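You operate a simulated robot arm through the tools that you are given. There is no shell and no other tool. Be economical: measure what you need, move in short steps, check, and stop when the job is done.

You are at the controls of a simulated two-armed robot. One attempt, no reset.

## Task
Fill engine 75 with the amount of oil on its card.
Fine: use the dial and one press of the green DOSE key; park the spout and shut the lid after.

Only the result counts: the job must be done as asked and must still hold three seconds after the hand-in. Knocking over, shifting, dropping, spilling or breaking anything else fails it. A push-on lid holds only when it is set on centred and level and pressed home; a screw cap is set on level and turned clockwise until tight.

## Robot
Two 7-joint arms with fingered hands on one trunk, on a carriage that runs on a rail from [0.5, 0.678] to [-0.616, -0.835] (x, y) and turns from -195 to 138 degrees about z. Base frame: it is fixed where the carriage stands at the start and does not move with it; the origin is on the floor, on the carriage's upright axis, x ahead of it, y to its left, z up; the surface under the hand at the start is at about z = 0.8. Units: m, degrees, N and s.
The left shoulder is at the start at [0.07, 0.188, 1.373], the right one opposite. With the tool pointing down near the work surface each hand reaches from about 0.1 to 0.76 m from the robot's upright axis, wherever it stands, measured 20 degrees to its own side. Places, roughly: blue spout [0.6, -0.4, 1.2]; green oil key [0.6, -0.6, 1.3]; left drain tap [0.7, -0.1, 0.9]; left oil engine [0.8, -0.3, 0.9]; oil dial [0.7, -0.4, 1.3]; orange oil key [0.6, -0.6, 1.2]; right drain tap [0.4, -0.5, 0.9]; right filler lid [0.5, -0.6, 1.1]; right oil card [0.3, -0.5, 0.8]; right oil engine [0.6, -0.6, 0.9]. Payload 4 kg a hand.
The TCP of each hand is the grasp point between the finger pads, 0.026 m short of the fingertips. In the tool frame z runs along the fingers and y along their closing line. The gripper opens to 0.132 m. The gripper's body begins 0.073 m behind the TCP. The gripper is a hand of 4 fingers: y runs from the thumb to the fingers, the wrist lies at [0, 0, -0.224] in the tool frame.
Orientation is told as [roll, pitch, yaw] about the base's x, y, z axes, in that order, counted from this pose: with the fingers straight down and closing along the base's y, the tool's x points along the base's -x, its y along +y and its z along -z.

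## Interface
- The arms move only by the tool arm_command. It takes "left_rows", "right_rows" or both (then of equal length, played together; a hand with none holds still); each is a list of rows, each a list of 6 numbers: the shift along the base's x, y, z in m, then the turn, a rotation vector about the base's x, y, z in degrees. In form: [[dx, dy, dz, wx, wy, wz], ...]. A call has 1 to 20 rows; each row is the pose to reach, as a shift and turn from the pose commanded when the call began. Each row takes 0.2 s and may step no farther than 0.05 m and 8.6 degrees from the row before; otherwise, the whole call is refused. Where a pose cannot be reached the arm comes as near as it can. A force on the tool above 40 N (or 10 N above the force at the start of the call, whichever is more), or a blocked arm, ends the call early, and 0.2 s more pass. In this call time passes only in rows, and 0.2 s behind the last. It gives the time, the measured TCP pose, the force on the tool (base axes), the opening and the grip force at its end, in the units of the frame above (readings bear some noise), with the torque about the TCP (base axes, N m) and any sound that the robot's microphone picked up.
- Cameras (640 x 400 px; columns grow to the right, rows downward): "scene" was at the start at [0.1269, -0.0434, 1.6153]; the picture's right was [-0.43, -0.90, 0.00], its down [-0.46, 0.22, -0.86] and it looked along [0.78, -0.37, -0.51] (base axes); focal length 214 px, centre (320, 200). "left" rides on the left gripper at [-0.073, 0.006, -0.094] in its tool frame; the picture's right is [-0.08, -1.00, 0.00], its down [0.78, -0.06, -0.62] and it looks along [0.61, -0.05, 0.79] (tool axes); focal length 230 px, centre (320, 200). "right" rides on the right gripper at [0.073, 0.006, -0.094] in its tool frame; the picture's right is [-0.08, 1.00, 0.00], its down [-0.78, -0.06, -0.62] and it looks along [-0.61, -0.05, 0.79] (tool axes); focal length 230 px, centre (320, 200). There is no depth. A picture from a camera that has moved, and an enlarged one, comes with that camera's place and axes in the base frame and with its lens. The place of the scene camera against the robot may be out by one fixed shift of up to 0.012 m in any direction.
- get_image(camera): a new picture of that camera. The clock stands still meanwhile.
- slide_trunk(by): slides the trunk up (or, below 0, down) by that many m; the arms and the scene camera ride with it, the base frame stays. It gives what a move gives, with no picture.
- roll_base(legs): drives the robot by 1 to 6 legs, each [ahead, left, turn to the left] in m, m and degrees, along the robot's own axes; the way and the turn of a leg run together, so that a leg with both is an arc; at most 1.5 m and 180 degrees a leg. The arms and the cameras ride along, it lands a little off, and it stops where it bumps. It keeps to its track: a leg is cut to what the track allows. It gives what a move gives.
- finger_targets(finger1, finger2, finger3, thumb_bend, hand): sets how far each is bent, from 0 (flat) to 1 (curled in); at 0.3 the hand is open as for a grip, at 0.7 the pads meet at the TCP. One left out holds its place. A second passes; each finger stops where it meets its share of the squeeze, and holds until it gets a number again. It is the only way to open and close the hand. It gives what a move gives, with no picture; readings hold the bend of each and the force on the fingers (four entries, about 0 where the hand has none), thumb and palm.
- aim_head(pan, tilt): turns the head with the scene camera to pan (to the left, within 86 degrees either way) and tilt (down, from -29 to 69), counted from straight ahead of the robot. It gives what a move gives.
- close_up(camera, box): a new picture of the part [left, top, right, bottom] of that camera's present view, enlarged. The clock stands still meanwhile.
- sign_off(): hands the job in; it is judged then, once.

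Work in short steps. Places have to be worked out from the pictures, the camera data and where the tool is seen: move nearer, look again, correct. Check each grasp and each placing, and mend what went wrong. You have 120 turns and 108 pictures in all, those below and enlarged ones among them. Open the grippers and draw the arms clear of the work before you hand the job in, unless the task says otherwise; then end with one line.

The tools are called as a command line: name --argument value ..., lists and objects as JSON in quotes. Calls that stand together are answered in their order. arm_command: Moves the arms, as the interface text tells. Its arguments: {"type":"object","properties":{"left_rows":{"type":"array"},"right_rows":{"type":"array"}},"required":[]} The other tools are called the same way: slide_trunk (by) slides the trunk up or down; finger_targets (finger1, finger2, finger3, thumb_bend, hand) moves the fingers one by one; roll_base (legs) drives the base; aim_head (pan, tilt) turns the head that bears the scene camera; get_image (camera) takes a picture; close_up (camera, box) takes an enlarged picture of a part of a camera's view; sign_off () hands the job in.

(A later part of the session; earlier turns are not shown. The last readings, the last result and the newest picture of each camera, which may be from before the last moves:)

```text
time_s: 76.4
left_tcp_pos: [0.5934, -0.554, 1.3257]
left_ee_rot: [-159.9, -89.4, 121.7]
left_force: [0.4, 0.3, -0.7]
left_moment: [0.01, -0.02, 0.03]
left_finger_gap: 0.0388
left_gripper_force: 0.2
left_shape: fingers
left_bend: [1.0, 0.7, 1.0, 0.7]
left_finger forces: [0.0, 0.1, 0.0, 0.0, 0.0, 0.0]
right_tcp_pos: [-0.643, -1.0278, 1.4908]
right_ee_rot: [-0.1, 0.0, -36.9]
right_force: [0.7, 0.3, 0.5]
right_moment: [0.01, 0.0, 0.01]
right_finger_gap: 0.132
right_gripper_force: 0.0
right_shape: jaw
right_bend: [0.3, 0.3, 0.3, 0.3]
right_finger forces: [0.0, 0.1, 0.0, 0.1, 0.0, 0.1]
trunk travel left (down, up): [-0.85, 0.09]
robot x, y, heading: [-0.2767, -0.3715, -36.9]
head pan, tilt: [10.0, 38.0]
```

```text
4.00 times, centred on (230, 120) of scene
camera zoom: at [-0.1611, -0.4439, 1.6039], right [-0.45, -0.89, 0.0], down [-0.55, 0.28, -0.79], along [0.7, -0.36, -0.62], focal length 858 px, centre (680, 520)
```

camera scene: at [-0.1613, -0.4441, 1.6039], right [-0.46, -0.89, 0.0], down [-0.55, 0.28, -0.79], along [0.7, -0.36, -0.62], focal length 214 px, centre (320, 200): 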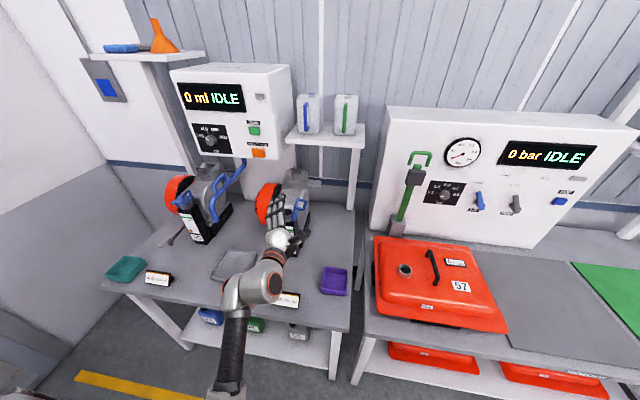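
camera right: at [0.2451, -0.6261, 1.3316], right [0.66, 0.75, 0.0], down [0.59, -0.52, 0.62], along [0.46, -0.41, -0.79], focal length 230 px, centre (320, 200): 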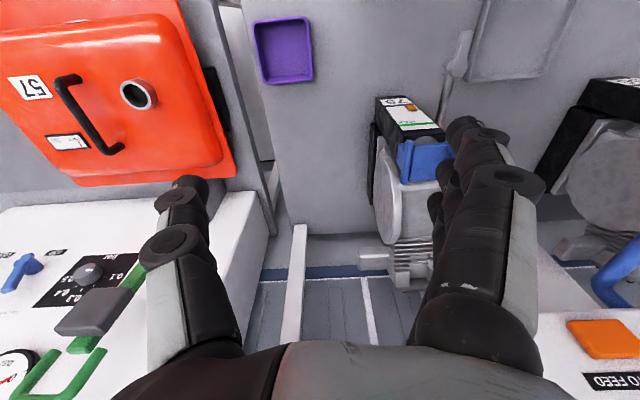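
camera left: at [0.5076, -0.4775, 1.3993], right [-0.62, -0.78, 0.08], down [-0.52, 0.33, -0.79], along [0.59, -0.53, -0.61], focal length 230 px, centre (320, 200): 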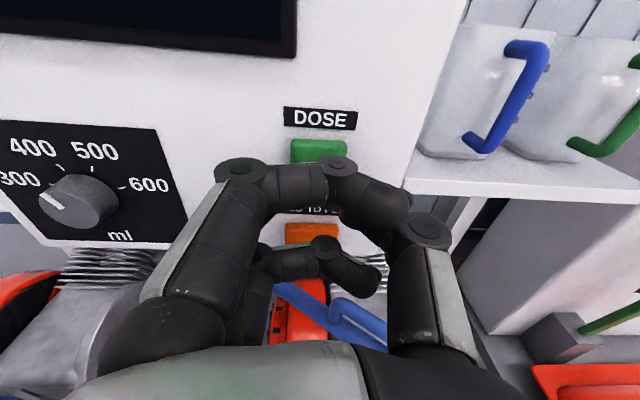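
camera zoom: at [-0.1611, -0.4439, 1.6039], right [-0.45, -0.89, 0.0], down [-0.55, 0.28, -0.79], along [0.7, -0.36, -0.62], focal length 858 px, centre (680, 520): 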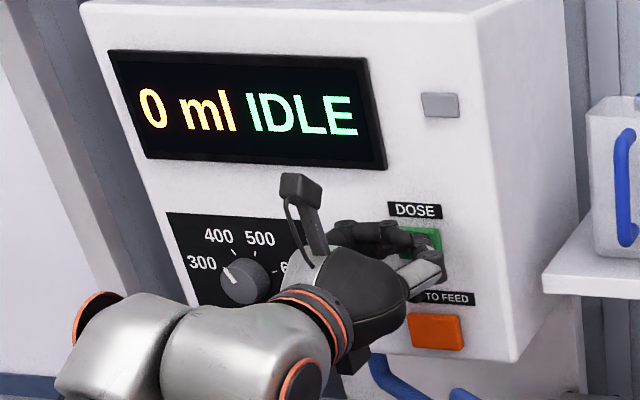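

No contact yet (TCP n≈0.807). I continue in 4 mm rows.

arm_command --left_rows '[[0.0032, -0.0024, 0, 0, 0, 0], [0.0064, -0.0048, 0, 0, 0, 0], [0.0096, -0.0072, 0, 0, 0, 0]]'

close_up --camera "scene" --box '[170, 70, 290, 170]'

```text
time_s: 77.2
left_tcp_pos: [0.6018, -0.5597, 1.3282]
left_ee_rot: [-161.0, -89.5, 122.8]
left_force: [-4.3, 3.9, -2.6]
left_moment: [0.03, 0.05, 0.02]
left_finger_gap: 0.0388
left_gripper_force: 2.6
left_shape: fingers
left_bend: [1.0, 0.7, 1.0, 0.7]
left_finger forces: [0.0, 2.6, 0.0, 0.0, 2.8, 0.1]
right_tcp_pos: [-0.6448, -1.0281, 1.4901]
right_ee_rot: [-0.1, 0.0, -37.0]
right_force: [0.6, -0.6, -0.3]
right_moment: [-0.05, 0.0, 0.0]
right_finger_gap: 0.1317
right_gripper_force: 0.1
right_shape: jaw
right_bend: [0.3, 0.3, 0.3, 0.3]
right_finger forces: [0.0, 0.0, 0.0, 0.0, 0.1, 0.1]
trunk travel left (down, up): [-0.85, 0.09]
robot x, y, heading: [-0.2736, -0.3708, -36.8]
head pan, tilt: [10.0, 38.0]
heard: click
```

```text
4.00 times, centred on (230, 120) of scene
camera zoom: at [-0.1624, -0.4431, 1.604], right [-0.45, -0.89, 0.0], down [-0.55, 0.28, -0.79], along [0.7, -0.36, -0.61], focal length 858 px, centre (680, 520)
```

zoom: 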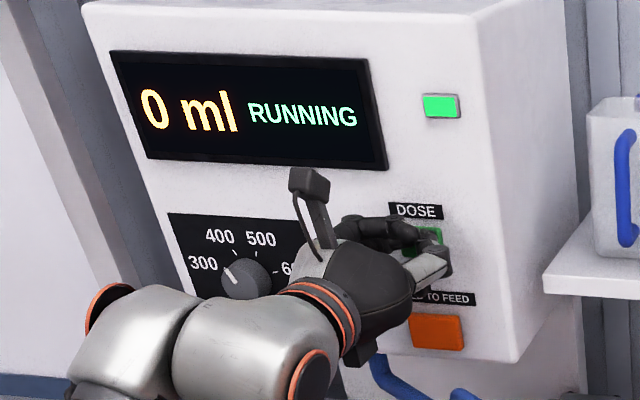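

A click and RUNNING: one press registered. I withdraw straight back and wait out the dose.

arm_command --left_rows '[[-0.02, 0.015, 0, 0, 0, 0], [-0.05, 0.0375, 0, 0, 0, 0], [-0.085, 0.064, 0, 0, 0, 0], [-0.09, 0.068, 0, 0, 0, 0], [-0.09, 0.068, 0, 0, 0, 0], [-0.09, 0.068, 0, 0, 0, 0], [-0.09, 0.068, 0, 0, 0, 0], [-0.09, 0.068, 0, 0, 0, 0], [-0.09, 0.068, 0, 0, 0, 0], [-0.09, 0.068, 0, 0, 0, 0], [-0.09, 0.068, 0, 0, 0, 0], [-0.09, 0.068, 0, 0, 0, 0]]'

get_image --camera "scene"

```text
time_s: 79.8
left_tcp_pos: [0.514, -0.4935, 1.3289]
left_ee_rot: [-159.9, -89.5, 121.7]
left_force: [-0.6, -1.4, 0.7]
left_moment: [-0.04, -0.01, -0.01]
left_finger_gap: 0.0389
left_gripper_force: 0.1
left_shape: fingers
left_bend: [1.0, 0.7, 1.0, 0.7]
left_finger forces: [0.0, 0.0, 0.0, 0.0, 0.1, 0.0]
right_tcp_pos: [-0.6428, -1.028, 1.4915]
right_ee_rot: [0.0, -0.1, -36.9]
right_force: [-0.2, 0.0, 0.0]
right_moment: [-0.02, -0.02, 0.0]
right_finger_gap: 0.1318
right_gripper_force: 0.0
right_shape: jaw
right_bend: [0.3, 0.3, 0.3, 0.3]
right_finger forces: [0.1, 0.1, 0.0, 0.0, 0.0, 0.0]
trunk travel left (down, up): [-0.85, 0.09]
robot x, y, heading: [-0.2741, -0.3735, -36.8]
head pan, tilt: [10.0, 38.0]
```

```text
23 pictures are left
camera scene: at [-0.1611, -0.4441, 1.6039], right [-0.45, -0.89, 0.0], down [-0.55, 0.28, -0.79], along [0.7, -0.36, -0.62], focal length 214 px, centre (320, 200)
```

scene: 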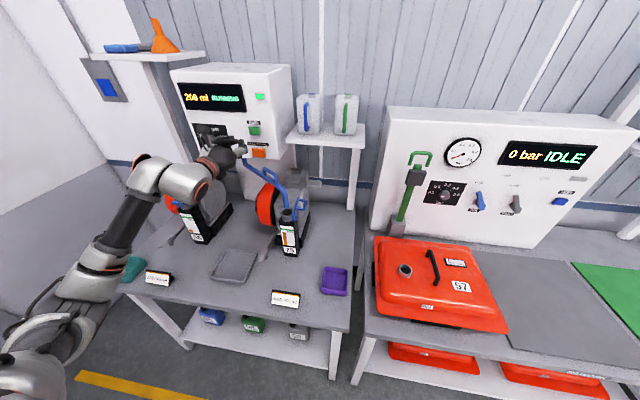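

Dosing runs (~200 ml). I wait, opening the fingers meanwhile, and check the display and gauge.

finger_targets --hand "left" --finger1 0.5 --finger2 0.5 --finger3 0.5 --thumb_bend 0.3

arm_command --left_rows '[[0, 0, 0, 0, 0, 0], [0, 0, 0, 0, 0, 0], [0, 0, 0, 0, 0, 0], [0, 0, 0, 0, 0, 0], [0, 0, 0, 0, 0, 0], [0, 0, 0, 0, 0, 0], [0, 0, 0, 0, 0, 0], [0, 0, 0, 0, 0, 0], [0, 0, 0, 0, 0, 0], [0, 0, 0, 0, 0, 0], [0, 0, 0, 0, 0, 0], [0, 0, 0, 0, 0, 0], [0, 0, 0, 0, 0, 0], [0, 0, 0, 0, 0, 0], [0, 0, 0, 0, 0, 0]]'

close_up --camera "scene" --box '[160, 60, 330, 270]'

```text
time_s: 80.8
left_tcp_pos: [0.514, -0.4915, 1.3295]
left_ee_rot: [-160.3, -89.5, 122.0]
left_force: [-0.9, 1.3, 0.1]
left_moment: [-0.06, 0.0, 0.01]
left_finger_gap: 0.1028
left_gripper_force: 0.0
left_shape: fingers
left_bend: [0.5, 0.5, 0.5, 0.3]
left_finger forces: [0.0, 0.0, 0.1, 0.0, 0.0, 0.0]
right_tcp_pos: [-0.643, -1.0286, 1.4915]
right_ee_rot: [-0.1, 0.0, -37.0]
right_force: [0.6, 0.0, -0.3]
right_moment: [0.0, -0.01, 0.02]
right_finger_gap: 0.1318
right_gripper_force: 0.1
right_shape: jaw
right_bend: [0.3, 0.3, 0.3, 0.3]
right_finger forces: [0.0, 0.1, 0.1, 0.0, 0.0, 0.0]
trunk travel left (down, up): [-0.85, 0.09]
robot x, y, heading: [-0.2752, -0.373, -37.0]
head pan, tilt: [10.0, 38.0]
```

```text
time_s: 84.0
left_tcp_pos: [0.5131, -0.4924, 1.3296]
left_ee_rot: [-160.1, -89.5, 122.0]
left_force: [0.4, 0.8, 0.1]
left_moment: [0.0, 0.0, -0.03]
left_finger_gap: 0.1026
left_gripper_force: 0.1
left_shape: fingers
left_bend: [0.5, 0.5, 0.5, 0.3]
left_finger forces: [0.0, 0.1, 0.0, 0.1, 0.0, 0.0]
right_tcp_pos: [-0.6424, -1.0287, 1.4919]
right_ee_rot: [-0.1, 0.1, -37.0]
right_force: [-0.3, -0.4, -0.2]
right_moment: [-0.02, 0.02, 0.04]
right_finger_gap: 0.1319
right_gripper_force: 0.0
right_shape: jaw
right_bend: [0.3, 0.3, 0.3, 0.3]
right_finger forces: [0.0, 0.0, 0.0, 0.0, 0.0, 0.0]
trunk travel left (down, up): [-0.85, 0.09]
robot x, y, heading: [-0.2732, -0.3704, -37.0]
head pan, tilt: [10.0, 38.0]
```

```text
1.90 times, centred on (245, 165) of scene
camera zoom: at [-0.1611, -0.4442, 1.6039], right [-0.45, -0.89, 0.0], down [-0.55, 0.28, -0.79], along [0.7, -0.36, -0.62], focal length 408 px, centre (463, 267)
```

zoom: 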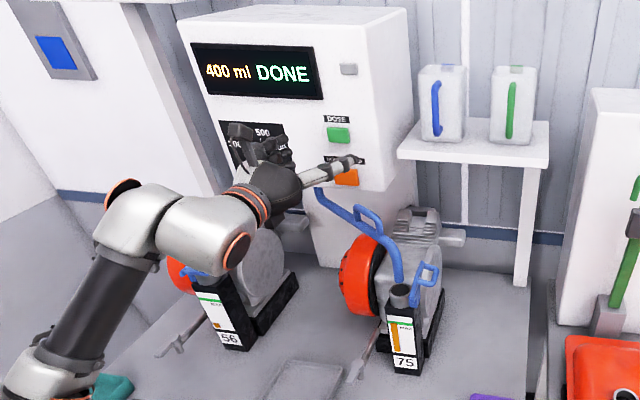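

Display: 400 ml DONE, gauge risen, no spill seen. I go back down around the spout handle the same way as I left it.

arm_command --left_rows '[[-0.003, -0.04, 0, 0, 0, 0], [-0.0057, -0.0794, 0, 0, 0, 0], [-0.0057, -0.0794, -0.045, 0, 0, 0], [-0.0057, -0.0794, -0.09, 0, 0, 0], [-0.0057, -0.0794, -0.128, 0, 0, 0]]'

get_image --camera "left"

```text
time_s: 85.2
left_tcp_pos: [0.5058, -0.5719, 1.1992]
left_ee_rot: [-171.0, -89.5, 132.8]
left_force: [0.1, 0.2, -0.5]
left_moment: [0.04, 0.0, 0.04]
left_finger_gap: 0.1032
left_gripper_force: 0.1
left_shape: fingers
left_bend: [0.5, 0.5, 0.5, 0.3]
left_finger forces: [0.0, 0.0, 0.1, 0.0, 0.0, 0.1]
right_tcp_pos: [-0.6423, -1.0306, 1.4894]
right_ee_rot: [0.0, 0.1, -37.1]
right_force: [0.8, 0.8, 1.2]
right_moment: [0.04, -0.02, -0.01]
right_finger_gap: 0.1317
right_gripper_force: 0.0
right_shape: jaw
right_bend: [0.3, 0.3, 0.3, 0.3]
right_finger forces: [0.1, 0.0, 0.0, 0.1, 0.1, 0.0]
trunk travel left (down, up): [-0.85, 0.09]
robot x, y, heading: [-0.2738, -0.3725, -37.0]
head pan, tilt: [10.0, 38.0]
```

```text
21 pictures are left
camera left: at [0.4361, -0.5094, 1.272], right [-0.62, -0.78, 0.08], down [-0.52, 0.33, -0.79], along [0.59, -0.53, -0.61], focal length 230 px, centre (320, 200)
```

left: 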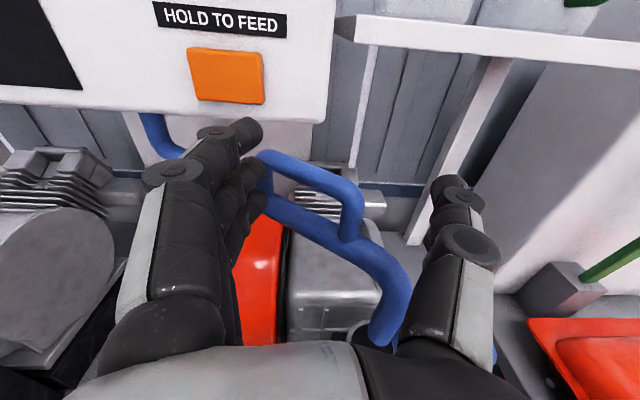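

The thumb is right of the handle's front. I pull it left along the arc to about 15° from parked.

arm_command --left_rows '[[0.0035, 0.0155, 0, 0, 0, 0], [0.007, 0.031, 0, 0, 0, 0], [0.0075, 0.048, 0, 0, 0, 0], [0.0081, 0.0658, 0, 0, 0, 0], [0.016, 0.089, 0, 0, 0, 0], [0.0241, 0.112, 0, 0, 0, 0], [0.037, 0.1374, 0, 0, 0, 0], [0.0497, 0.1628, 0, 0, 0, 0]]'

get_image --camera "left"

```text
time_s: 87.0
left_tcp_pos: [0.5574, -0.4074, 1.1984]
left_ee_rot: [-153.4, -89.5, 115.1]
left_force: [-0.5, 0.5, 0.2]
left_moment: [0.0, 0.0, -0.01]
left_finger_gap: 0.1031
left_gripper_force: 0.1
left_shape: fingers
left_bend: [0.5, 0.5, 0.5, 0.3]
left_finger forces: [0.0, 0.0, 0.0, 0.1, 0.0, 0.0]
right_tcp_pos: [-0.6421, -1.027, 1.4912]
right_ee_rot: [-0.1, -0.1, -37.1]
right_force: [0.5, 0.0, 0.0]
right_moment: [0.03, 0.0, -0.05]
right_finger_gap: 0.1319
right_gripper_force: 0.1
right_shape: jaw
right_bend: [0.3, 0.3, 0.3, 0.3]
right_finger forces: [0.1, 0.0, 0.0, 0.0, 0.0, 0.1]
trunk travel left (down, up): [-0.85, 0.09]
robot x, y, heading: [-0.271, -0.3717, -36.9]
head pan, tilt: [10.0, 38.0]
```

```text
20 pictures are left
camera left: at [0.4875, -0.3448, 1.2704], right [-0.62, -0.78, 0.08], down [-0.52, 0.33, -0.79], along [0.59, -0.53, -0.61], focal length 230 px, centre (320, 200)
```

left: 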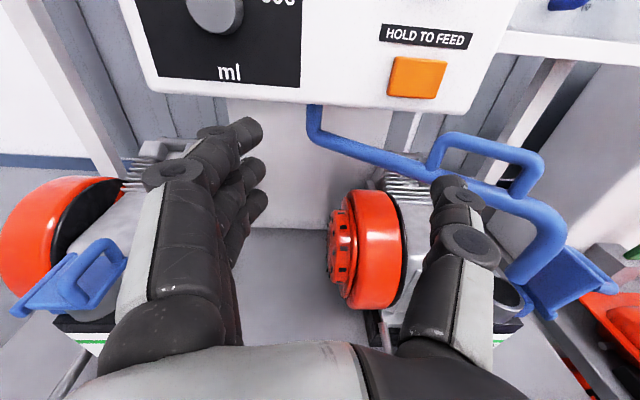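

The thumb slipped over the bar (z 1.198 is too high) and the spout stayed. I go back up and over, open the fingers, and come down 2 cm lower.

arm_command --left_rows '[[0, 0, 0.045, 0, 0, 0], [0, 0, 0.09, 0, 0, 0], [-0.013, -0.04, 0.1, 0, 0, 0], [-0.026, -0.08, 0.1, 0, 0, 0], [-0.039, -0.12, 0.1, 0, 0, 0], [-0.0516, -0.1645, 0.1, 0, 0, 0]]'

finger_targets --hand "left" --finger1 0.3 --finger2 0.3 --finger3 0.3 --thumb_bend 0.3

arm_command --left_rows '[[0, 0, -0.045, 0, 0, 0], [0, 0, -0.09, 0, 0, 0], [0, 0, -0.112, 0, 0, 0], [0, 0, -0.122, 0, 0, 0]]'

get_image --camera "left"

```text
time_s: 88.4
left_tcp_pos: [0.504, -0.5772, 1.2953]
left_ee_rot: [-170.1, -89.7, 131.9]
left_force: [-0.3, -0.2, -0.1]
left_moment: [-0.02, 0.02, 0.01]
left_finger_gap: 0.1035
left_gripper_force: 0.0
left_shape: fingers
left_bend: [0.5, 0.5, 0.5, 0.3]
left_finger forces: [0.0, 0.0, 0.0, 0.1, 0.0, 0.0]
right_tcp_pos: [-0.6433, -1.0324, 1.4897]
right_ee_rot: [0.1, 0.1, -36.9]
right_force: [0.7, -0.7, -0.6]
right_moment: [0.05, 0.02, -0.01]
right_finger_gap: 0.1318
right_gripper_force: 0.1
right_shape: jaw
right_bend: [0.3, 0.3, 0.3, 0.3]
right_finger forces: [0.1, 0.1, 0.1, 0.1, 0.1, 0.0]
trunk travel left (down, up): [-0.85, 0.09]
robot x, y, heading: [-0.2706, -0.3729, -37.1]
head pan, tilt: [10.0, 38.0]
```

```text
time_s: 89.4
left_tcp_pos: [0.5032, -0.5742, 1.2963]
left_ee_rot: [-157.1, -89.5, 119.0]
left_force: [0.3, -0.5, -0.3]
left_moment: [-0.02, -0.02, -0.01]
left_finger_gap: 0.136
left_gripper_force: 0.0
left_shape: fingers
left_bend: [0.3, 0.3, 0.3, 0.3]
left_finger forces: [0.0, 0.0, 0.0, 0.1, 0.1, 0.1]
right_tcp_pos: [-0.6417, -1.0284, 1.4904]
right_ee_rot: [-0.2, -0.1, -36.9]
right_force: [0.0, 0.0, 0.6]
right_moment: [0.0, 0.03, -0.02]
right_finger_gap: 0.1319
right_gripper_force: 0.1
right_shape: jaw
right_bend: [0.3, 0.3, 0.3, 0.3]
right_finger forces: [0.1, 0.0, 0.0, 0.0, 0.0, 0.0]
trunk travel left (down, up): [-0.85, 0.09]
robot x, y, heading: [-0.2761, -0.3698, -37.0]
head pan, tilt: [10.0, 38.0]
```

```text
time_s: 90.4
left_tcp_pos: [0.5046, -0.5739, 1.1767]
left_ee_rot: [-161.9, -89.5, 123.7]
left_force: [-0.3, 1.5, -0.6]
left_moment: [-0.02, -0.01, 0.02]
left_finger_gap: 0.1357
left_gripper_force: 0.0
left_shape: fingers
left_bend: [0.3, 0.3, 0.3, 0.3]
left_finger forces: [0.0, 0.0, 0.1, 0.1, 0.0, 0.0]
right_tcp_pos: [-0.6429, -1.0299, 1.4904]
right_ee_rot: [-0.1, 0.0, -37.0]
right_force: [0.4, -0.6, -0.2]
right_moment: [0.0, -0.01, 0.02]
right_finger_gap: 0.1321
right_gripper_force: 0.0
right_shape: jaw
right_bend: [0.3, 0.3, 0.3, 0.3]
right_finger forces: [0.2, 0.1, 0.0, 0.0, 0.0, 0.1]
trunk travel left (down, up): [-0.85, 0.09]
robot x, y, heading: [-0.2747, -0.3721, -37.2]
head pan, tilt: [10.0, 38.0]
```

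```text
19 pictures are left
camera left: at [0.4342, -0.5111, 1.2484], right [-0.62, -0.78, 0.08], down [-0.52, 0.33, -0.79], along [0.59, -0.53, -0.61], focal length 230 px, centre (320, 200)
```

left: 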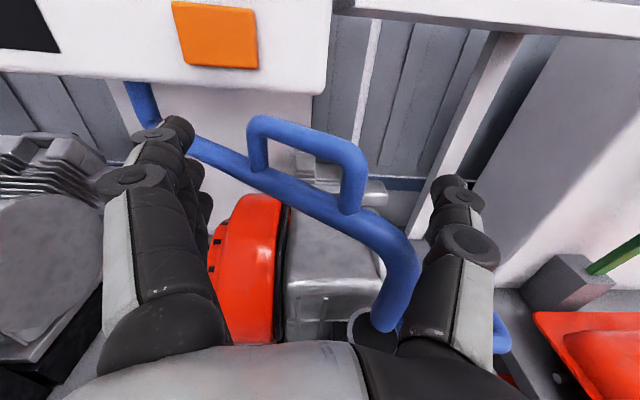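

The thumb is to the right of the handle. I lower another 1.2 cm and pull left gently, first part only.

arm_command --left_rows '[[0, 0, -0.012, 0, 0, 0], [0.0035, 0.0155, -0.012, 0, 0, 0], [0.007, 0.031, -0.012, 0, 0, 0], [0.0075, 0.048, -0.012, 0, 0, 0], [0.0081, 0.0658, -0.012, 0, 0, 0]]'

get_image --camera "left"

```text
time_s: 91.6
left_tcp_pos: [0.5098, -0.5067, 1.1684]
left_ee_rot: [-171.7, -89.1, 133.6]
left_force: [-9.0, -0.7, 14.0]
left_moment: [-0.59, 0.87, -0.38]
left_finger_gap: 0.1439
left_gripper_force: 6.8
left_shape: fingers
left_bend: [0.3, 0.3, 0.3, 0.27]
left_finger forces: [0.0, 0.0, 0.0, 0.0, 13.9, 0.1]
right_tcp_pos: [-0.6473, -1.0279, 1.4902]
right_ee_rot: [-0.1, -0.2, -36.9]
right_force: [-0.3, 1.5, 0.2]
right_moment: [0.0, 0.02, 0.0]
right_finger_gap: 0.1322
right_gripper_force: 0.0
right_shape: jaw
right_bend: [0.3, 0.3, 0.3, 0.3]
right_finger forces: [0.0, 0.1, 0.0, 0.0, 0.1, 0.0]
trunk travel left (down, up): [-0.85, 0.09]
robot x, y, heading: [-0.2737, -0.3717, -37.0]
head pan, tilt: [10.0, 38.0]
```

```text
18 pictures are left
camera left: at [0.4386, -0.4428, 1.2417], right [-0.62, -0.78, 0.08], down [-0.51, 0.33, -0.79], along [0.59, -0.53, -0.6], focal length 230 px, centre (320, 200)
```

left: 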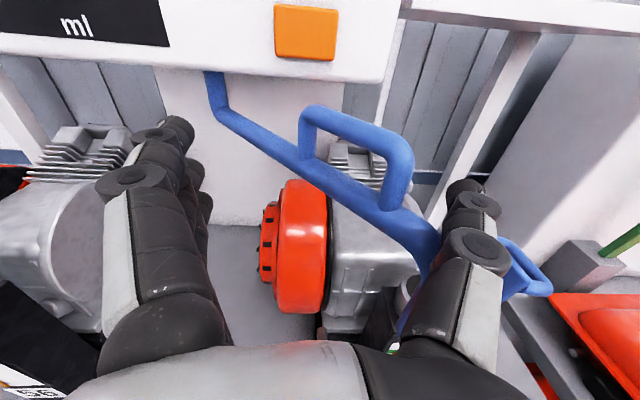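

The spout moved to about 41° (thumb rode onto its bend). Better: cage the handle's front post (≈n 0.711, u -0.137, z≈1.175) between thumb and finger2. I shift onto it.

arm_command --left_rows '[[-0.006, -0.008, 0.004, 0, 0, 0], [-0.018, -0.024, 0.01, 0, 0, 0]]'

finger_targets --hand "left" --finger2 0.6 --thumb_bend 0.6

get_image --camera "left"

```text
time_s: 92.2
left_tcp_pos: [0.4939, -0.5327, 1.173]
left_ee_rot: [-158.6, -89.9, 120.4]
left_force: [0.0, 0.5, 0.2]
left_moment: [-0.01, 0.04, -0.01]
left_finger_gap: 0.1355
left_gripper_force: 0.0
left_shape: fingers
left_bend: [0.3, 0.3, 0.3, 0.3]
left_finger forces: [0.0, 0.1, 0.0, 0.0, 0.0, 0.0]
right_tcp_pos: [-0.6423, -1.0298, 1.4901]
right_ee_rot: [0.0, -0.1, -36.8]
right_force: [0.2, -0.8, 0.0]
right_moment: [0.01, -0.01, 0.01]
right_finger_gap: 0.132
right_gripper_force: 0.1
right_shape: jaw
right_bend: [0.3, 0.3, 0.3, 0.3]
right_finger forces: [0.0, 0.0, 0.1, 0.0, 0.0, 0.1]
trunk travel left (down, up): [-0.85, 0.09]
robot x, y, heading: [-0.2719, -0.3706, -37.0]
head pan, tilt: [10.0, 38.0]
```

```text
time_s: 93.2
left_tcp_pos: [0.4945, -0.5315, 1.1753]
left_ee_rot: [-159.3, -89.5, 121.2]
left_force: [-0.6, -0.1, -0.4]
left_moment: [-0.04, 0.0, -0.01]
left_finger_gap: 0.0871
left_gripper_force: 0.3
left_shape: fingers
left_bend: [0.3, 0.6, 0.3, 0.6]
left_finger forces: [0.0, 0.0, 0.0, 0.0, 0.1, 0.0]
right_tcp_pos: [-0.6431, -1.0289, 1.4913]
right_ee_rot: [-0.1, 0.0, -36.9]
right_force: [-0.3, -0.9, -0.1]
right_moment: [0.03, -0.02, -0.02]
right_finger_gap: 0.132
right_gripper_force: 0.0
right_shape: jaw
right_bend: [0.3, 0.3, 0.3, 0.3]
right_finger forces: [0.0, 0.0, 0.1, 0.0, 0.0, 0.1]
trunk travel left (down, up): [-0.85, 0.09]
robot x, y, heading: [-0.2745, -0.3721, -36.9]
head pan, tilt: [10.0, 38.0]
```

```text
17 pictures are left
camera left: at [0.4245, -0.4698, 1.2472], right [-0.62, -0.78, 0.08], down [-0.52, 0.33, -0.79], along [0.59, -0.53, -0.61], focal length 230 px, centre (320, 200)
```

left: 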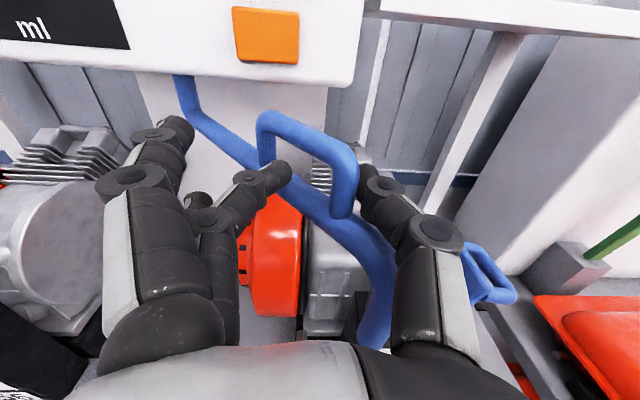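

The post is caged. I pull along its arc to about 10° from parked.

arm_command --left_rows '[[0.0056, 0.0284, 0, 0, 0, 0], [0.0067, 0.0482, 0, 0, 0, 0], [0.011, 0.0672, 0, 0, 0, 0], [0.0152, 0.0862, 0, 0, 0, 0], [0.0222, 0.1047, 0, 0, 0, 0], [0.0292, 0.1232, 0, 0, 0, 0]]'

get_image --camera "left"

```text
time_s: 94.6
left_tcp_pos: [0.5249, -0.4088, 1.1747]
left_ee_rot: [-161.0, -89.5, 122.7]
left_force: [-0.2, 0.0, 0.5]
left_moment: [0.01, -0.01, -0.02]
left_finger_gap: 0.0873
left_gripper_force: 0.5
left_shape: fingers
left_bend: [0.3, 0.6, 0.3, 0.6]
left_finger forces: [0.0, 0.1, 0.1, 0.1, 0.5, 0.1]
right_tcp_pos: [-0.6427, -1.0285, 1.4917]
right_ee_rot: [-0.1, 0.0, -37.0]
right_force: [-0.2, 1.0, -0.5]
right_moment: [-0.01, 0.01, 0.01]
right_finger_gap: 0.1319
right_gripper_force: 0.1
right_shape: jaw
right_bend: [0.3, 0.3, 0.3, 0.3]
right_finger forces: [0.0, 0.1, 0.1, 0.0, 0.0, 0.1]
trunk travel left (down, up): [-0.85, 0.09]
robot x, y, heading: [-0.273, -0.3752, -37.0]
head pan, tilt: [10.0, 38.0]
```

```text
16 pictures are left
camera left: at [0.4544, -0.3457, 1.2482], right [-0.62, -0.78, 0.08], down [-0.52, 0.33, -0.79], along [0.59, -0.53, -0.61], focal length 230 px, centre (320, 200)
```

left: 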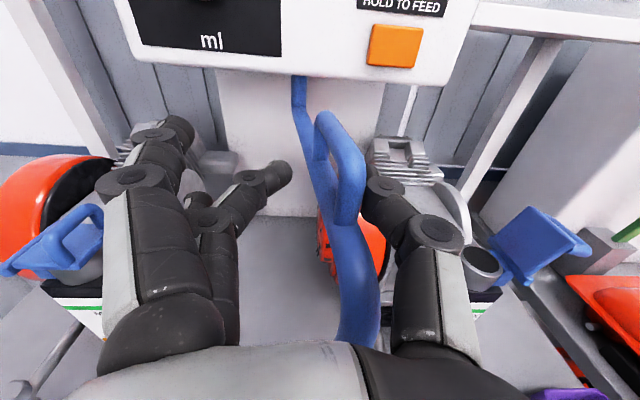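

Spout is ~9° from the panel normal; it was at ~2° when parked. I pull the final 2.7 cm.

arm_command --left_rows '[[0.0045, 0.008, 0, 0, 0, 0], [0.009, 0.016, 0, 0, 0, 0], [0.013, 0.024, 0, 0, 0, 0]]'

get_image --camera "left"

```text
time_s: 95.4
left_tcp_pos: [0.5369, -0.3846, 1.1758]
left_ee_rot: [-154.7, -89.6, 116.4]
left_force: [-0.2, 0.0, -0.5]
left_moment: [0.0, -0.01, -0.01]
left_finger_gap: 0.0869
left_gripper_force: 0.0
left_shape: fingers
left_bend: [0.3, 0.6, 0.3, 0.6]
left_finger forces: [0.0, 0.0, 0.0, 0.0, 0.1, 0.0]
right_tcp_pos: [-0.6424, -1.0292, 1.4913]
right_ee_rot: [-0.1, 0.0, -37.0]
right_force: [0.0, 0.9, -0.2]
right_moment: [-0.03, 0.01, 0.01]
right_finger_gap: 0.1317
right_gripper_force: 0.1
right_shape: jaw
right_bend: [0.3, 0.3, 0.3, 0.3]
right_finger forces: [0.0, 0.0, 0.0, 0.0, 0.0, 0.1]
trunk travel left (down, up): [-0.85, 0.09]
robot x, y, heading: [-0.2714, -0.3706, -37.4]
head pan, tilt: [10.0, 38.0]
```

```text
15 pictures are left
camera left: at [0.4667, -0.3221, 1.2475], right [-0.62, -0.78, 0.08], down [-0.52, 0.33, -0.79], along [0.59, -0.53, -0.61], focal length 230 px, centre (320, 200)
```

left: 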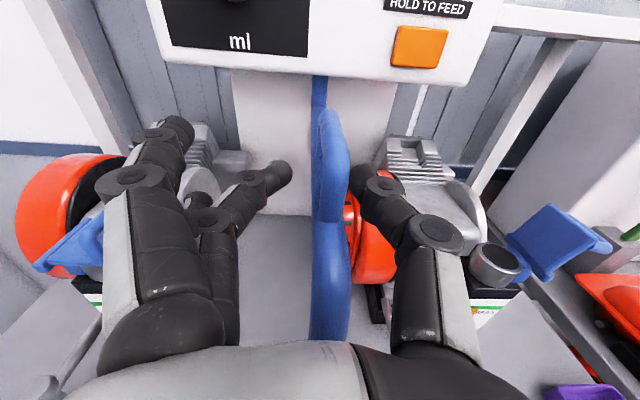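

The spout ran ahead of the thumb to straight (snapped to park). I open, lift off, and compare with the earlier view.

finger_targets --hand "left" --finger1 0.3 --finger2 0.3 --finger3 0.3 --thumb_bend 0.3

arm_command --left_rows '[[0, 0, 0.04, 0, 0, 0], [0, 0, 0.08, 0, 0, 0], [0, 0, 0.11, 0, 0, 0]]'

close_up --camera "scene" --box '[180, 140, 320, 260]'

```text
time_s: 96.4
left_tcp_pos: [0.5362, -0.3847, 1.1752]
left_ee_rot: [-159.6, -89.7, 121.5]
left_force: [-0.4, 0.4, -0.7]
left_moment: [-0.01, -0.01, 0.01]
left_finger_gap: 0.1357
left_gripper_force: 0.0
left_shape: fingers
left_bend: [0.3, 0.3, 0.3, 0.3]
left_finger forces: [0.0, 0.0, 0.0, 0.1, 0.0, 0.1]
right_tcp_pos: [-0.6415, -1.0292, 1.4897]
right_ee_rot: [-0.2, 0.0, -37.1]
right_force: [-0.6, -0.3, 0.3]
right_moment: [-0.01, 0.01, 0.02]
right_finger_gap: 0.1319
right_gripper_force: 0.1
right_shape: jaw
right_bend: [0.3, 0.3, 0.3, 0.3]
right_finger forces: [0.0, 0.1, 0.1, 0.0, 0.0, 0.0]
trunk travel left (down, up): [-0.85, 0.09]
robot x, y, heading: [-0.275, -0.3703, -36.9]
head pan, tilt: [10.0, 38.0]
```

```text
time_s: 97.2
left_tcp_pos: [0.538, -0.3857, 1.2862]
left_ee_rot: [-158.9, -89.6, 120.7]
left_force: [-0.1, -0.2, 0.3]
left_moment: [0.01, 0.01, -0.02]
left_finger_gap: 0.1358
left_gripper_force: 0.0
left_shape: fingers
left_bend: [0.3, 0.3, 0.3, 0.3]
left_finger forces: [0.0, 0.0, 0.0, 0.0, 0.0, 0.0]
right_tcp_pos: [-0.642, -1.0283, 1.4913]
right_ee_rot: [-0.1, -0.1, -37.1]
right_force: [-0.1, 0.1, -0.7]
right_moment: [0.02, 0.02, 0.01]
right_finger_gap: 0.1321
right_gripper_force: 0.1
right_shape: jaw
right_bend: [0.3, 0.3, 0.3, 0.3]
right_finger forces: [0.0, 0.0, 0.0, 0.1, 0.0, 0.0]
trunk travel left (down, up): [-0.85, 0.09]
robot x, y, heading: [-0.2727, -0.3719, -37.0]
head pan, tilt: [10.0, 38.0]
```

```text
3.33 times, centred on (250, 200) of scene
camera zoom: at [-0.1611, -0.4443, 1.6038], right [-0.45, -0.89, 0.0], down [-0.55, 0.28, -0.79], along [0.7, -0.36, -0.62], focal length 715 px, centre (553, 200)
```

zoom: 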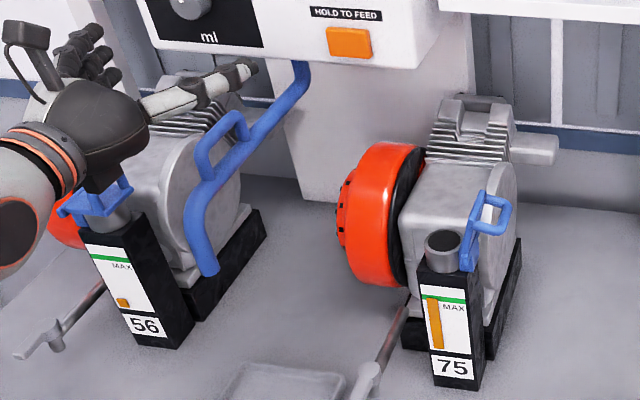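

Spout is back exactly at its parked place and the gauge shows the fill at MAX. Now the lid: I move over to the right, above/in front of the open lid.

arm_command --left_rows '[[-0.0265, -0.0353, 0, 0, 0, 0], [-0.053, -0.0705, 0, 0, 0, 0], [-0.0795, -0.1058, 0, 0, 0, 0], [-0.106, -0.141, 0, 0, 0, 0], [-0.1325, -0.1763, 0, 0, 0, 0], [-0.1589, -0.2116, 0, 0, 0, 0], [-0.167, -0.205, -0.04, 0, 0, 0], [-0.171, -0.203, -0.085, 0, 0, 0], [-0.171, -0.203, -0.13, 0, 0, 0], [-0.171, -0.203, -0.175, 0, 0, 0]]'

get_image --camera "left"

```text
time_s: 98.8
left_tcp_pos: [0.4118, -0.5491, 1.2822]
left_ee_rot: [104.2, -80.4, -138.9]
left_force: [0.6, -0.2, 0.7]
left_moment: [0.02, 0.03, -0.02]
left_finger_gap: 0.136
left_gripper_force: 0.2
left_shape: fingers
left_bend: [0.3, 0.3, 0.3, 0.3]
left_finger forces: [0.0, 0.1, 0.0, 0.0, 0.0, 0.1]
left hand out of reach, approached as far as the arm can: row 6
right_tcp_pos: [-0.6406, -1.0253, 1.493]
right_ee_rot: [-0.3, -0.1, -36.8]
right_force: [0.4, 0.1, 1.3]
right_moment: [-0.07, 0.03, 0.01]
right_finger_gap: 0.132
right_gripper_force: 0.0
right_shape: jaw
right_bend: [0.3, 0.3, 0.3, 0.3]
right_finger forces: [0.1, 0.1, 0.0, 0.0, 0.1, 0.1]
trunk travel left (down, up): [-0.85, 0.09]
robot x, y, heading: [-0.2756, -0.369, -36.8]
head pan, tilt: [10.0, 38.0]
stopped in row 7 (left hand): the arm was blocked; the commanded pose is now the measured one
```

```text
13 pictures are left
camera left: at [0.329, -0.4985, 1.3515], right [-0.57, -0.82, -0.08], down [-0.44, 0.39, -0.81], along [0.7, -0.42, -0.58], focal length 230 px, centre (320, 200)
```

left: 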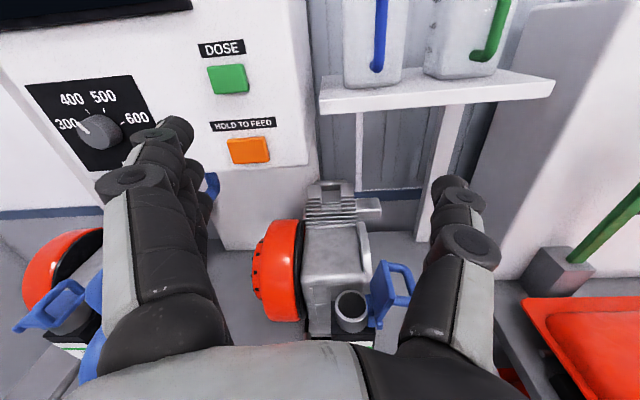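

Arm is near its fold limit; I shift the carriage 6 cm right to bring the hand to u≈-0.25.

roll_base --legs '[[0, -0.06, 0]]'

arm_command --left_rows '[[0, 0, -0.04, -2.5, 1.9, 0], [0, 0, -0.085, -5, 3.75, 0], [0, 0, -0.13, -8, 6, 0], [0, 0, -0.165, -8, 6, 0]]'

get_image --camera "left"

```text
time_s: 99.7
left_tcp_pos: [0.3786, -0.5932, 1.2803]
left_ee_rot: [104.0, -80.5, -138.8]
left_force: [1.3, 0.7, 0.0]
left_moment: [-0.03, 0.0, -0.06]
left_finger_gap: 0.1363
left_gripper_force: 0.1
left_shape: fingers
left_bend: [0.3, 0.3, 0.3, 0.3]
left_finger forces: [0.0, 0.0, 0.0, 0.0, 0.0, 0.1]
right_tcp_pos: [-0.671, -1.0688, 1.4942]
right_ee_rot: [-0.4, -0.1, -36.9]
right_force: [0.8, 1.1, 0.5]
right_moment: [-0.06, 0.07, 0.01]
right_finger_gap: 0.1318
right_gripper_force: 0.1
right_shape: jaw
right_bend: [0.3, 0.3, 0.3, 0.3]
right_finger forces: [0.1, 0.0, 0.0, 0.1, 0.0, 0.0]
trunk travel left (down, up): [-0.85, 0.09]
robot x, y, heading: [-0.3052, -0.4167, -37.0]
head pan, tilt: [10.0, 38.0]
```

```text
time_s: 100.7
left_tcp_pos: [0.374, -0.5992, 1.1155]
left_ee_rot: [-164.9, -88.0, 130.3]
left_force: [-0.3, -0.3, -0.7]
left_moment: [0.01, 0.01, -0.02]
left_finger_gap: 0.1362
left_gripper_force: 0.0
left_shape: fingers
left_bend: [0.3, 0.3, 0.3, 0.3]
left_finger forces: [0.0, 0.1, 0.0, 0.0, 0.0, 0.0]
right_tcp_pos: [-0.6778, -1.0766, 1.492]
right_ee_rot: [0.0, 0.0, -36.9]
right_force: [-0.1, 0.1, 0.3]
right_moment: [-0.03, -0.02, 0.0]
right_finger_gap: 0.132
right_gripper_force: 0.1
right_shape: jaw
right_bend: [0.3, 0.3, 0.3, 0.3]
right_finger forces: [0.1, 0.1, 0.1, 0.0, 0.0, 0.0]
trunk travel left (down, up): [-0.85, 0.09]
robot x, y, heading: [-0.3073, -0.4187, -36.8]
head pan, tilt: [10.0, 38.0]
```

```text
12 pictures are left
camera left: at [0.2985, -0.5403, 1.1854], right [-0.57, -0.82, 0.09], down [-0.52, 0.28, -0.8], along [0.64, -0.5, -0.59], focal length 230 px, centre (320, 200)
```

left: 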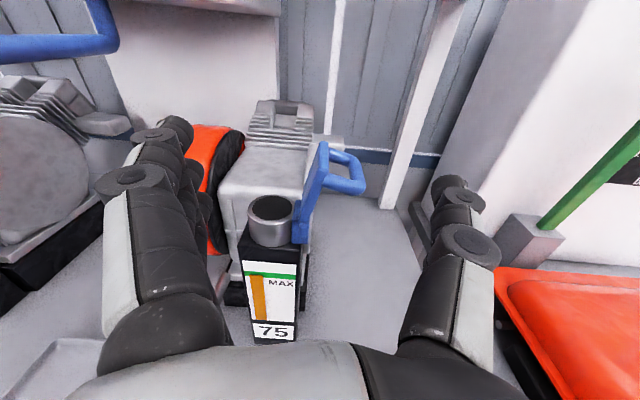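

Lid and loop are between thumb and fingers' span. I advance beside it and sweep left with the thumb to tip the lid over.

arm_command --left_rows '[[0.02, -0.015, -0.008, 0, 0, 0], [0.042, -0.03, -0.014, 0, 0, 0], [0.0608, -0.0456, -0.015, 0, 0, 0], [0.073, -0.03, -0.015, 0, 0, 0], [0.085, -0.014, -0.012, 0, 0, 0], [0.097, 0.002, -0.009, 0, 0, 0], [0.109, 0.018, -0.006, 0, 0, 0], [0.121, 0.034, -0.005, 0, 0, 0]]'

get_image --camera "left"

```text
time_s: 102.5
left_tcp_pos: [0.4962, -0.5647, 1.1042]
left_ee_rot: [-161.8, -88.7, 127.3]
left_force: [0.2, 1.1, 0.6]
left_moment: [0.02, -0.02, -0.05]
left_finger_gap: 0.1361
left_gripper_force: 0.2
left_shape: fingers
left_bend: [0.3, 0.3, 0.3, 0.3]
left_finger forces: [0.1, 0.1, 0.0, 0.0, 0.0, 0.1]
right_tcp_pos: [-0.6729, -1.0762, 1.4913]
right_ee_rot: [-0.1, 0.0, -37.0]
right_force: [-0.4, 1.1, -0.5]
right_moment: [-0.01, 0.02, 0.02]
right_finger_gap: 0.1318
right_gripper_force: 0.1
right_shape: jaw
right_bend: [0.3, 0.3, 0.3, 0.3]
right_finger forces: [0.1, 0.0, 0.0, 0.1, 0.0, 0.1]
trunk travel left (down, up): [-0.85, 0.09]
robot x, y, heading: [-0.3058, -0.4169, -37.1]
head pan, tilt: [10.0, 38.0]
```

```text
11 pictures are left
camera left: at [0.4221, -0.5056, 1.1759], right [-0.57, -0.82, 0.08], down [-0.53, 0.29, -0.8], along [0.63, -0.5, -0.6], focal length 230 px, centre (320, 200)
```

left: 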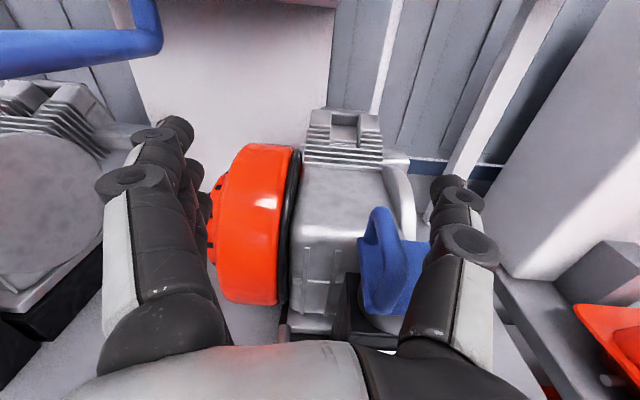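

The lid has fallen shut. I raise, close the fingers to a fist-like bundle over the loop, to press it home.

arm_command --left_rows '[[0, 0, 0.035, 0, 0, 0], [-0.012, -0.007, 0.066, 0, 0, 0], [-0.0364, -0.0218, 0.066, 0, 0, 0]]'

finger_targets --hand "left" --finger1 0.7 --finger2 0.7 --finger3 0.7 --thumb_bend 0.7

arm_command --left_rows '[[0, 0, -0.015, 0, 0, 0], [0, 0, -0.025, 0, 0, 0], [0, 0, -0.035, 0, 0, 0], [0, 0, -0.04, 0, 0, 0]]'

get_image --camera "left"

```text
time_s: 103.3
left_tcp_pos: [0.4583, -0.5875, 1.1794]
left_ee_rot: [-168.6, -88.1, 134.0]
left_force: [-0.3, 0.5, 0.5]
left_moment: [-0.03, 0.03, 0.01]
left_finger_gap: 0.1357
left_gripper_force: 0.1
left_shape: fingers
left_bend: [0.3, 0.3, 0.3, 0.3]
left_finger forces: [0.0, 0.1, 0.0, 0.0, 0.0, 0.1]
right_tcp_pos: [-0.6788, -1.0783, 1.4887]
right_ee_rot: [0.0, 0.0, -36.9]
right_force: [0.4, -0.4, -0.5]
right_moment: [-0.01, 0.0, -0.01]
right_finger_gap: 0.1319
right_gripper_force: 0.0
right_shape: jaw
right_bend: [0.3, 0.3, 0.3, 0.3]
right_finger forces: [0.0, 0.0, 0.1, 0.0, 0.0, 0.0]
trunk travel left (down, up): [-0.85, 0.09]
robot x, y, heading: [-0.3076, -0.4167, -37.0]
head pan, tilt: [10.0, 38.0]
```

```text
time_s: 104.3
left_tcp_pos: [0.4603, -0.5854, 1.1788]
left_ee_rot: [-165.4, -88.1, 130.7]
left_force: [0.1, 0.0, 0.4]
left_moment: [0.0, 0.0, -0.04]
left_finger_gap: 0.0146
left_gripper_force: 0.1
left_shape: fingers
left_bend: [0.7, 0.7, 0.7, 0.7]
left_finger forces: [0.0, 0.1, 0.0, 0.1, 0.0, 0.0]
right_tcp_pos: [-0.6763, -1.0759, 1.491]
right_ee_rot: [-0.1, -0.1, -36.9]
right_force: [1.1, 0.0, -0.6]
right_moment: [0.02, -0.01, -0.01]
right_finger_gap: 0.132
right_gripper_force: 0.1
right_shape: jaw
right_bend: [0.3, 0.3, 0.3, 0.3]
right_finger forces: [0.0, 0.0, 0.0, 0.0, 0.0, 0.1]
trunk travel left (down, up): [-0.85, 0.09]
robot x, y, heading: [-0.3051, -0.4196, -37.2]
head pan, tilt: [10.0, 38.0]
```

```text
time_s: 105.3
left_tcp_pos: [0.4606, -0.5861, 1.1386]
left_ee_rot: [-165.4, -87.9, 130.9]
left_force: [-0.6, -0.4, 0.7]
left_moment: [0.02, 0.03, 0.01]
left_finger_gap: 0.0147
left_gripper_force: 0.1
left_shape: fingers
left_bend: [0.7, 0.7, 0.7, 0.7]
left_finger forces: [0.0, 0.0, 0.1, 0.0, 0.1, 0.0]
right_tcp_pos: [-0.6769, -1.0753, 1.4916]
right_ee_rot: [-0.1, 0.0, -36.8]
right_force: [0.5, -0.6, 0.7]
right_moment: [0.02, 0.01, -0.01]
right_finger_gap: 0.1318
right_gripper_force: 0.0
right_shape: jaw
right_bend: [0.3, 0.3, 0.3, 0.3]
right_finger forces: [0.0, 0.1, 0.0, 0.0, 0.1, 0.0]
trunk travel left (down, up): [-0.85, 0.09]
robot x, y, heading: [-0.3088, -0.4163, -37.0]
head pan, tilt: [10.0, 38.0]
```

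```text
10 pictures are left
camera left: at [0.3843, -0.5275, 1.2082], right [-0.57, -0.82, 0.09], down [-0.52, 0.28, -0.8], along [0.63, -0.5, -0.59], focal length 230 px, centre (320, 200)
```

left: 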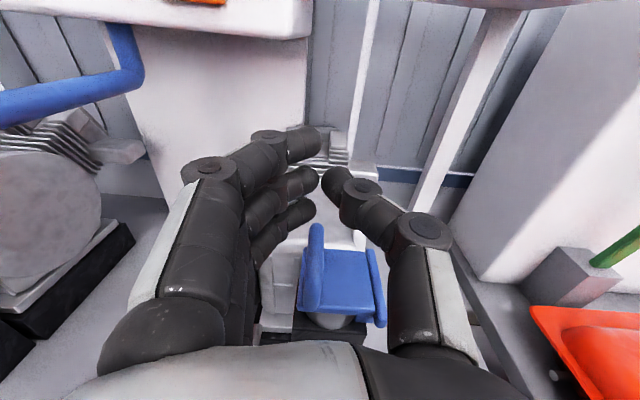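

The finger bundle is right above the loop bar. I press down in small rows.

arm_command --left_rows '[[0, 0, -0.004, 0, 0, 0], [0, 0, -0.008, 0, 0, 0], [0, 0, -0.012, 0, 0, 0], [0, 0, -0.016, 0, 0, 0], [0, 0, -0.02, 0, 0, 0]]'

```text
time_s: 106.5
left_tcp_pos: [0.4601, -0.5861, 1.1196]
left_ee_rot: [-165.3, -88.0, 130.8]
left_force: [0.0, -0.7, -1.0]
left_moment: [0.05, -0.01, -0.03]
left_finger_gap: 0.0144
left_gripper_force: 0.1
left_shape: fingers
left_bend: [0.7, 0.7, 0.7, 0.7]
left_finger forces: [0.0, 0.0, 0.0, 0.1, 0.1, 0.0]
right_tcp_pos: [-0.6772, -1.076, 1.4906]
right_ee_rot: [-0.1, 0.0, -37.0]
right_force: [-0.9, -0.5, 0.3]
right_moment: [0.01, 0.0, -0.01]
right_finger_gap: 0.1318
right_gripper_force: 0.0
right_shape: jaw
right_bend: [0.3, 0.3, 0.3, 0.3]
right_finger forces: [0.0, 0.0, 0.0, 0.0, 0.0, 0.0]
trunk travel left (down, up): [-0.85, 0.09]
robot x, y, heading: [-0.3089, -0.4151, -36.9]
head pan, tilt: [10.0, 38.0]
```

No contact yet; I shift 8 mm right and go lower.

arm_command --left_rows '[[-0.005, -0.0064, 0, 0, 0, 0], [-0.005, -0.0064, -0.005, 0, 0, 0], [-0.005, -0.0064, -0.01, 0, 0, 0], [-0.005, -0.0064, -0.015, 0, 0, 0], [-0.005, -0.0064, -0.019, 0, 0, 0]]'

get_image --camera "left"

```text
time_s: 107.7
left_tcp_pos: [0.4543, -0.5895, 1.1122]
left_ee_rot: [-171.5, -86.6, 137.1]
left_force: [-2.9, 5.7, 18.8]
left_moment: [0.06, -0.33, 0.09]
left_finger_gap: 0.0143
left_gripper_force: 8.4
left_shape: fingers
left_bend: [0.7, 0.7, 0.69, 0.7]
left_finger forces: [0.0, 0.0, 16.7, 0.1, 0.0, 0.1]
right_tcp_pos: [-0.678, -1.0757, 1.4913]
right_ee_rot: [-0.1, -0.2, -36.8]
right_force: [0.5, -0.2, -0.9]
right_moment: [0.01, 0.05, -0.01]
right_finger_gap: 0.1318
right_gripper_force: 0.1
right_shape: jaw
right_bend: [0.3, 0.3, 0.3, 0.3]
right_finger forces: [0.0, 0.0, 0.0, 0.0, 0.0, 0.0]
trunk travel left (down, up): [-0.85, 0.09]
robot x, y, heading: [-0.308, -0.4197, -37.0]
head pan, tilt: [10.0, 38.0]
stopped in row 5 (left hand): the force on the tool passed its limit at 42 N (the readings are from after the stop); the commanded pose is now the measured one
```

```text
9 pictures are left
camera left: at [0.3784, -0.5309, 1.1808], right [-0.57, -0.82, 0.09], down [-0.51, 0.26, -0.82], along [0.65, -0.51, -0.57], focal length 230 px, centre (320, 200)
```

left: 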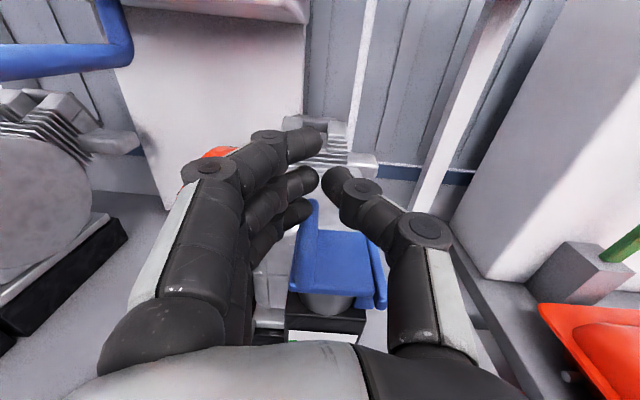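

Pressed with up to ~40 N; the lid sits level. I lift off, draw back and inspect.

arm_command --left_rows '[[0, 0, 0.03, 0, 0, 0], [0, 0, 0.07, 0, 0, 0], [0, 0, 0.11, 0, 0, 0], [0.02, 0.03, 0.14, 0, 0, 0], [0.04, 0.06, 0.17, 0, 0, 0], [0.03, 0.09, 0.2, 0, 0, 0], [0.01, 0.12, 0.22, 0, 0, 0], [0.0, 0.15, 0.24, 0, 0, 0]]'

finger_targets --hand "left" --finger1 0.3 --finger2 0.3 --finger3 0.3 --thumb_bend 0.3

get_image --camera "scene"

close_up --camera "scene" --box '[230, 160, 330, 260]'

```text
time_s: 109.5
left_tcp_pos: [0.4569, -0.4406, 1.3475]
left_ee_rot: [-168.4, -87.1, 133.9]
left_force: [0.6, 0.9, 0.0]
left_moment: [0.01, -0.03, -0.04]
left_finger_gap: 0.0145
left_gripper_force: 0.1
left_shape: fingers
left_bend: [0.7, 0.7, 0.7, 0.7]
left_finger forces: [0.0, 0.1, 0.0, 0.1, 0.1, 0.1]
right_tcp_pos: [-0.6772, -1.0736, 1.4922]
right_ee_rot: [-0.1, -0.2, -36.9]
right_force: [0.4, -0.5, -0.2]
right_moment: [-0.01, 0.01, 0.01]
right_finger_gap: 0.1318
right_gripper_force: 0.1
right_shape: jaw
right_bend: [0.3, 0.3, 0.3, 0.3]
right_finger forces: [0.0, 0.0, 0.0, 0.0, 0.1, 0.1]
trunk travel left (down, up): [-0.85, 0.09]
robot x, y, heading: [-0.3108, -0.4153, -37.2]
head pan, tilt: [10.0, 38.0]
```

```text
time_s: 110.5
left_tcp_pos: [0.4573, -0.4422, 1.3474]
left_ee_rot: [-170.0, -87.1, 135.5]
left_force: [0.5, -0.2, -0.6]
left_moment: [0.01, 0.02, 0.02]
left_finger_gap: 0.1356
left_gripper_force: 0.2
left_shape: fingers
left_bend: [0.3, 0.3, 0.3, 0.3]
left_finger forces: [0.1, 0.0, 0.1, 0.1, 0.1, 0.1]
right_tcp_pos: [-0.6756, -1.0771, 1.4903]
right_ee_rot: [0.0, 0.0, -36.9]
right_force: [0.1, -0.3, 0.1]
right_moment: [-0.02, 0.0, 0.02]
right_finger_gap: 0.132
right_gripper_force: 0.0
right_shape: jaw
right_bend: [0.3, 0.3, 0.3, 0.3]
right_finger forces: [0.0, 0.0, 0.0, 0.0, 0.0, 0.1]
trunk travel left (down, up): [-0.85, 0.09]
robot x, y, heading: [-0.3088, -0.4205, -37.1]
head pan, tilt: [10.0, 38.0]
```

```text
8 pictures are left
camera scene: at [-0.1957, -0.4912, 1.6039], right [-0.45, -0.89, 0.0], down [-0.55, 0.28, -0.79], along [0.7, -0.36, -0.62], focal length 214 px, centre (320, 200)
```

scene: 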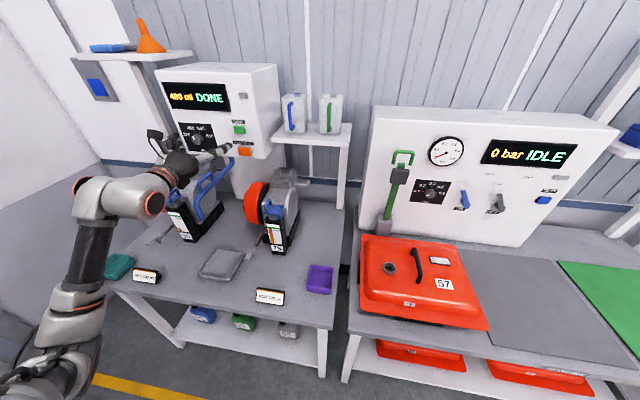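

```text
4.00 times, centred on (280, 210) of scene
camera zoom: at [-0.1957, -0.4912, 1.6039], right [-0.45, -0.89, 0.0], down [-0.55, 0.28, -0.79], along [0.7, -0.36, -0.62], focal length 858 px, centre (480, 160)
```

zoom: 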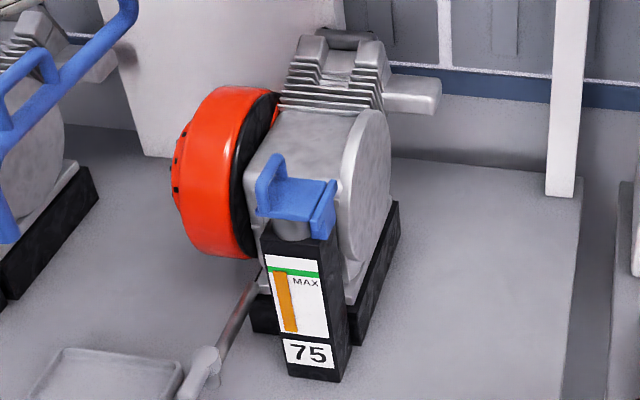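

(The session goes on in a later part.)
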